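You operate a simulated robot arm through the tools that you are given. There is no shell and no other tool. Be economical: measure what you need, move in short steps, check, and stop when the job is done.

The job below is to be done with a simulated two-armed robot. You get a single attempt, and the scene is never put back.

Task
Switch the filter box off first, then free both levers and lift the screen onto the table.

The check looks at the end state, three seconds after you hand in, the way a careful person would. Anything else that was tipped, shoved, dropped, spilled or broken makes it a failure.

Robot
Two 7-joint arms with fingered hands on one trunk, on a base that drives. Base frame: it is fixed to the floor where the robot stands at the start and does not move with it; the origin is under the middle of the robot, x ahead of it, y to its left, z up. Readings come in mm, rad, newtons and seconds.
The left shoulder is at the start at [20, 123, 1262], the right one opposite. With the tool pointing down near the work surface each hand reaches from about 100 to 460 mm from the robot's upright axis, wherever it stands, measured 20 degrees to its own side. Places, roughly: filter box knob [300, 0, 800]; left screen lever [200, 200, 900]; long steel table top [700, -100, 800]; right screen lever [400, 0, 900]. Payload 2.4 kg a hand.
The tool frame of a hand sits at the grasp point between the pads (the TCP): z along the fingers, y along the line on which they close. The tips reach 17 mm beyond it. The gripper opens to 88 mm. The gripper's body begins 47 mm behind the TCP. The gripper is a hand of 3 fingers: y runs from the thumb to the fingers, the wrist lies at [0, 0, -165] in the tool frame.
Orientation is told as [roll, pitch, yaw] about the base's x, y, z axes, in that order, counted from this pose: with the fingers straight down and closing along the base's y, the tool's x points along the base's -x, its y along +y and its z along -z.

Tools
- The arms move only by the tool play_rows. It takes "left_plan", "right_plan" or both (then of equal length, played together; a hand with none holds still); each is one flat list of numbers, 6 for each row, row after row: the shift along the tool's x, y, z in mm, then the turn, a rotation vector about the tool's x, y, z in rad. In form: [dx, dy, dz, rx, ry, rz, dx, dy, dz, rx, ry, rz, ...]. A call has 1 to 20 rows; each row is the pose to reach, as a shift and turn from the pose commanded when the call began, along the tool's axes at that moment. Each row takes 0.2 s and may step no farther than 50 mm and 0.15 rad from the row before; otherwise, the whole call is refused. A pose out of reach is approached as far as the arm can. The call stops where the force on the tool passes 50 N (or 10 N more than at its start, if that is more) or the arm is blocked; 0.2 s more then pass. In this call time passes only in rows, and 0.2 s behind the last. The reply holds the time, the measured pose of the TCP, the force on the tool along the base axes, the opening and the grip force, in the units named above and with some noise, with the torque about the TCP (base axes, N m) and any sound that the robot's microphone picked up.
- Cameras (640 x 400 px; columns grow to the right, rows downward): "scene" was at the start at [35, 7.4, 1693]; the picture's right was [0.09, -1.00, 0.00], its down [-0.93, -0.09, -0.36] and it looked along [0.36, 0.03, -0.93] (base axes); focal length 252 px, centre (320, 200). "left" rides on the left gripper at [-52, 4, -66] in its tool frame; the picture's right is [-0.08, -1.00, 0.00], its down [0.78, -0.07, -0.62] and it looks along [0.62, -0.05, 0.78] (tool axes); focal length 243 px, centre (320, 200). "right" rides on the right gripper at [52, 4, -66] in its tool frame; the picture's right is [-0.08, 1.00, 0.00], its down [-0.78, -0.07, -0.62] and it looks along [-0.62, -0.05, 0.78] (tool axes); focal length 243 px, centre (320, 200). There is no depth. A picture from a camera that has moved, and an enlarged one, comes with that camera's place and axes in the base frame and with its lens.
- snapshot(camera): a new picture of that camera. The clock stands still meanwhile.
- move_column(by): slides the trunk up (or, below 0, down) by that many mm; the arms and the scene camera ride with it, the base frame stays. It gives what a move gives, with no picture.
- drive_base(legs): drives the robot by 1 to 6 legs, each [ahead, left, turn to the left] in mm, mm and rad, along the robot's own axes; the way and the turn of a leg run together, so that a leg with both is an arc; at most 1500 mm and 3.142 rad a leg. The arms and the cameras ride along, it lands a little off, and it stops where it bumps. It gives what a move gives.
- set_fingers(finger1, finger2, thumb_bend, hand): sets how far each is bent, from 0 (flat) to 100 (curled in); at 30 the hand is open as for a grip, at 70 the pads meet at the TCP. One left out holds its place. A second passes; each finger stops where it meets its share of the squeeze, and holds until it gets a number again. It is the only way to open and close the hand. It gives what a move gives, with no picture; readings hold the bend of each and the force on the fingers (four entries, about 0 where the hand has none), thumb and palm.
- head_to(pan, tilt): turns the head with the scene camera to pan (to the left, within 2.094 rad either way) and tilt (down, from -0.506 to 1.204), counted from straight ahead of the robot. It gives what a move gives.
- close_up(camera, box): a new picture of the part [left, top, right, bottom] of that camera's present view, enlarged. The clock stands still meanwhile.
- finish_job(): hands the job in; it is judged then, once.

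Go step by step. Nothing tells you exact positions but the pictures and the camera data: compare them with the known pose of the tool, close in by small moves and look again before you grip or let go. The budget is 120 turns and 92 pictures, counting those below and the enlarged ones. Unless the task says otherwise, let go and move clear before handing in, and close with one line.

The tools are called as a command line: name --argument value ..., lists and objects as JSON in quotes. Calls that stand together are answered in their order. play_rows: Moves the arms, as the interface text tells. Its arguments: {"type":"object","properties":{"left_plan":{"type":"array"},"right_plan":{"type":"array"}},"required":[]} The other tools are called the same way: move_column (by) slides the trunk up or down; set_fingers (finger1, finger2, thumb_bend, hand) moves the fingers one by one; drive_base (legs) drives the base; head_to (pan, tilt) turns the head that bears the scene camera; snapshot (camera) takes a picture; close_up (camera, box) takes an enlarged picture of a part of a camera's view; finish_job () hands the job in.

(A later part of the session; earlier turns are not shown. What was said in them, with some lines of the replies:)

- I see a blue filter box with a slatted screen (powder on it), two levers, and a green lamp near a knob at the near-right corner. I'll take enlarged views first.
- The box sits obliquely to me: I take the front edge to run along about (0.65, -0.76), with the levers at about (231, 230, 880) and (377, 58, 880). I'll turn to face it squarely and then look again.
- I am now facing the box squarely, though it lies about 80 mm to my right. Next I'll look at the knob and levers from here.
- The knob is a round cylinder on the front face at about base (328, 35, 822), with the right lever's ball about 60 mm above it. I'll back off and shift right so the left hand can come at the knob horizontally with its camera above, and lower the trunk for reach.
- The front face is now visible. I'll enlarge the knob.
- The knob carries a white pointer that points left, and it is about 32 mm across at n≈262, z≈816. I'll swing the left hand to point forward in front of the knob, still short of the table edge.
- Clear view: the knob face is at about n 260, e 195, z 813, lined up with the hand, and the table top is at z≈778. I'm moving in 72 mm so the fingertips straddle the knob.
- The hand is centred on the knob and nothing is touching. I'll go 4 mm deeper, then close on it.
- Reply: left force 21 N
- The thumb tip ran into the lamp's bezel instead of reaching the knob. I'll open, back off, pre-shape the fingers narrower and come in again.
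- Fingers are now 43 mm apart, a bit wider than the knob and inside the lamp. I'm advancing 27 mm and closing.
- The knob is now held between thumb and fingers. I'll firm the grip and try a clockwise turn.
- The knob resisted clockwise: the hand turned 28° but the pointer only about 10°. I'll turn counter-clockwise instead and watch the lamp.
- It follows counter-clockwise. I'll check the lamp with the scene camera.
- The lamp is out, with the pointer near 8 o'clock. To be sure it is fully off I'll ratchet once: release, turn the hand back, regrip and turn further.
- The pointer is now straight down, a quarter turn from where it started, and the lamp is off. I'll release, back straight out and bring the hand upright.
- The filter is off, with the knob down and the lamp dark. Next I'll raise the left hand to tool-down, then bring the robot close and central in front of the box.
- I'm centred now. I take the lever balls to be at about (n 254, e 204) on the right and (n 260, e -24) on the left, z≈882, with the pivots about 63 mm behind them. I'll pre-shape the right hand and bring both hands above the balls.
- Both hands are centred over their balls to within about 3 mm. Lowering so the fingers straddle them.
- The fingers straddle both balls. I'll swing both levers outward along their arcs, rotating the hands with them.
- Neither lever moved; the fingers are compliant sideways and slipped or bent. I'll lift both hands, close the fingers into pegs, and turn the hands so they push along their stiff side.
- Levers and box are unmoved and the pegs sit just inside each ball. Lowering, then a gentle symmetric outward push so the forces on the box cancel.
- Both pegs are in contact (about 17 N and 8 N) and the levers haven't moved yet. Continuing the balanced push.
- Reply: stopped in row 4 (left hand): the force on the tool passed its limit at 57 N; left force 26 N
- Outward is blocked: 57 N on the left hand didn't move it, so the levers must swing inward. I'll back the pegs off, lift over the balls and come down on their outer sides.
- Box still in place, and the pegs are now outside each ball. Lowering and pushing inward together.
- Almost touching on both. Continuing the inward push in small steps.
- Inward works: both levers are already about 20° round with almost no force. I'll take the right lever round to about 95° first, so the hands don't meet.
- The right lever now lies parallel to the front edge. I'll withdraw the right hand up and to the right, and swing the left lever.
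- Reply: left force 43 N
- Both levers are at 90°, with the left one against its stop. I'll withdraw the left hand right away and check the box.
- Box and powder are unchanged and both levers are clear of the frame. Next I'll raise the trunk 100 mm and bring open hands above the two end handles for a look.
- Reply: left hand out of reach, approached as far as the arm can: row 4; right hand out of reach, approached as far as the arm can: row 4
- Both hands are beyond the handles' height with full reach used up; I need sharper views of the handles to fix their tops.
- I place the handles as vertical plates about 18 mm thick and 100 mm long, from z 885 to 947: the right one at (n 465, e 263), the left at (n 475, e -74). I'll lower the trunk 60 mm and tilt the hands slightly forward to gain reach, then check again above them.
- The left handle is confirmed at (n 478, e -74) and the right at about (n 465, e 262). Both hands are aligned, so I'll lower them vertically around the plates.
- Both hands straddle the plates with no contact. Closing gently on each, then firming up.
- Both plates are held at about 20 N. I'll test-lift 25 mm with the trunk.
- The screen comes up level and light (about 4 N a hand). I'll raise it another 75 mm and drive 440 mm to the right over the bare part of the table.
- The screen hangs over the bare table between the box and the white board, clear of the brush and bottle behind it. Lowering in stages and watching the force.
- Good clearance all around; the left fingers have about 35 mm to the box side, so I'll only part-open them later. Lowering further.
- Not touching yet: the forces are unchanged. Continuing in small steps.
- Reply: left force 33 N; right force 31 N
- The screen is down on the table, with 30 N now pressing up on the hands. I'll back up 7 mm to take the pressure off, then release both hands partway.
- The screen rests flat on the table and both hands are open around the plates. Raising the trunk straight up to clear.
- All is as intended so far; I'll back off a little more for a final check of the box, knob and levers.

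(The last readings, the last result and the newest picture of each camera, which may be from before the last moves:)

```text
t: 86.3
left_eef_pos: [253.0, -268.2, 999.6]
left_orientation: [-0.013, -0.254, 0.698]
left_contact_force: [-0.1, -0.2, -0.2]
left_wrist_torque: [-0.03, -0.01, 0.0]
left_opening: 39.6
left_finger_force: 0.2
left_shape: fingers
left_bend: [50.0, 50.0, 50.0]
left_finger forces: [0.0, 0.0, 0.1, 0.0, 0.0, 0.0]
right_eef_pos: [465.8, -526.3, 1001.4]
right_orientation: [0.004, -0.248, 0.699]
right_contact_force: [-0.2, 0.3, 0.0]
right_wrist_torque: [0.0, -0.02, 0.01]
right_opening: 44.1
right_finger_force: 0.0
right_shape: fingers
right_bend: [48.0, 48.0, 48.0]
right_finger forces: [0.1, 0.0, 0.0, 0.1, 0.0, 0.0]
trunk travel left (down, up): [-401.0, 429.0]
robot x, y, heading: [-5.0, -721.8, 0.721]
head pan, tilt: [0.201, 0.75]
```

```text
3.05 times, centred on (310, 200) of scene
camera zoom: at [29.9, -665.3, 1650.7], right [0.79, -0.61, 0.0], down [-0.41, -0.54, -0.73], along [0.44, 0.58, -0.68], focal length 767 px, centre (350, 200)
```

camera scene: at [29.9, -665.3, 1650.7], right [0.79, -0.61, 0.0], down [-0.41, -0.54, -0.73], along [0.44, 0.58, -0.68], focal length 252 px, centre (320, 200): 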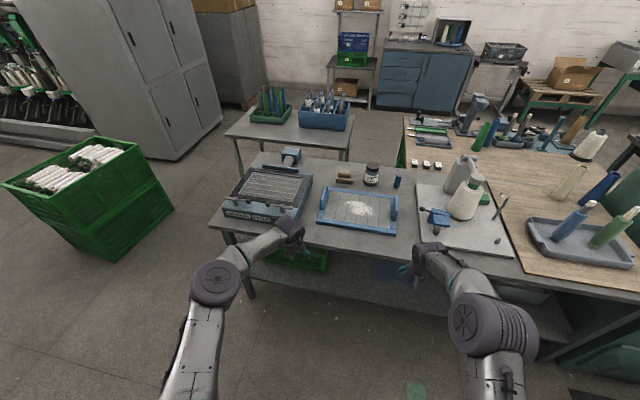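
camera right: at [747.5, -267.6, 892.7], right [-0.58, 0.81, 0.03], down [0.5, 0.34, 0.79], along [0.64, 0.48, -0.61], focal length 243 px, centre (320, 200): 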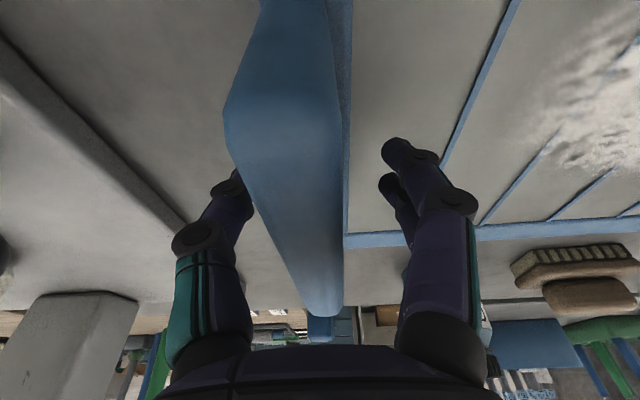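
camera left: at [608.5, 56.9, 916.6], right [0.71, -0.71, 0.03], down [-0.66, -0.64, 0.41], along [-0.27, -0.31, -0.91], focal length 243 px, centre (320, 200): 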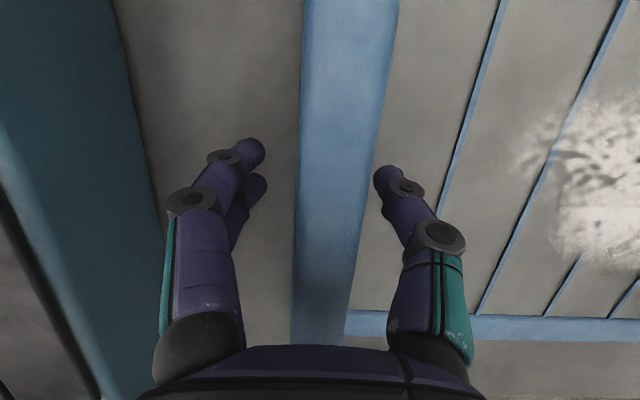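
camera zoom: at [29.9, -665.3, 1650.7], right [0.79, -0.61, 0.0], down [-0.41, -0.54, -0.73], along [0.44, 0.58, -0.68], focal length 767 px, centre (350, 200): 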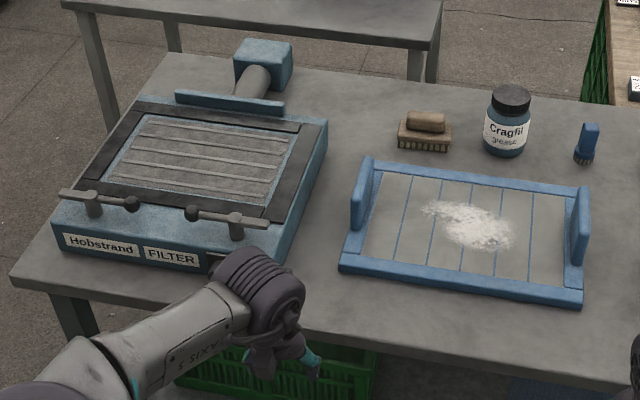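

The screen lies flat on the table with its powder still on it, and both levers stand open. The box, brush and bottle are untouched, and the lamp was dark in the last clear view. Handing in.

finish_job

```text
The job is handed in.
```

I switched the filter box off first, then freed both levers and set the screen flat on the table, with nothing else disturbed. The arm hid the lamp in the last picture; it was dark when I last saw it.
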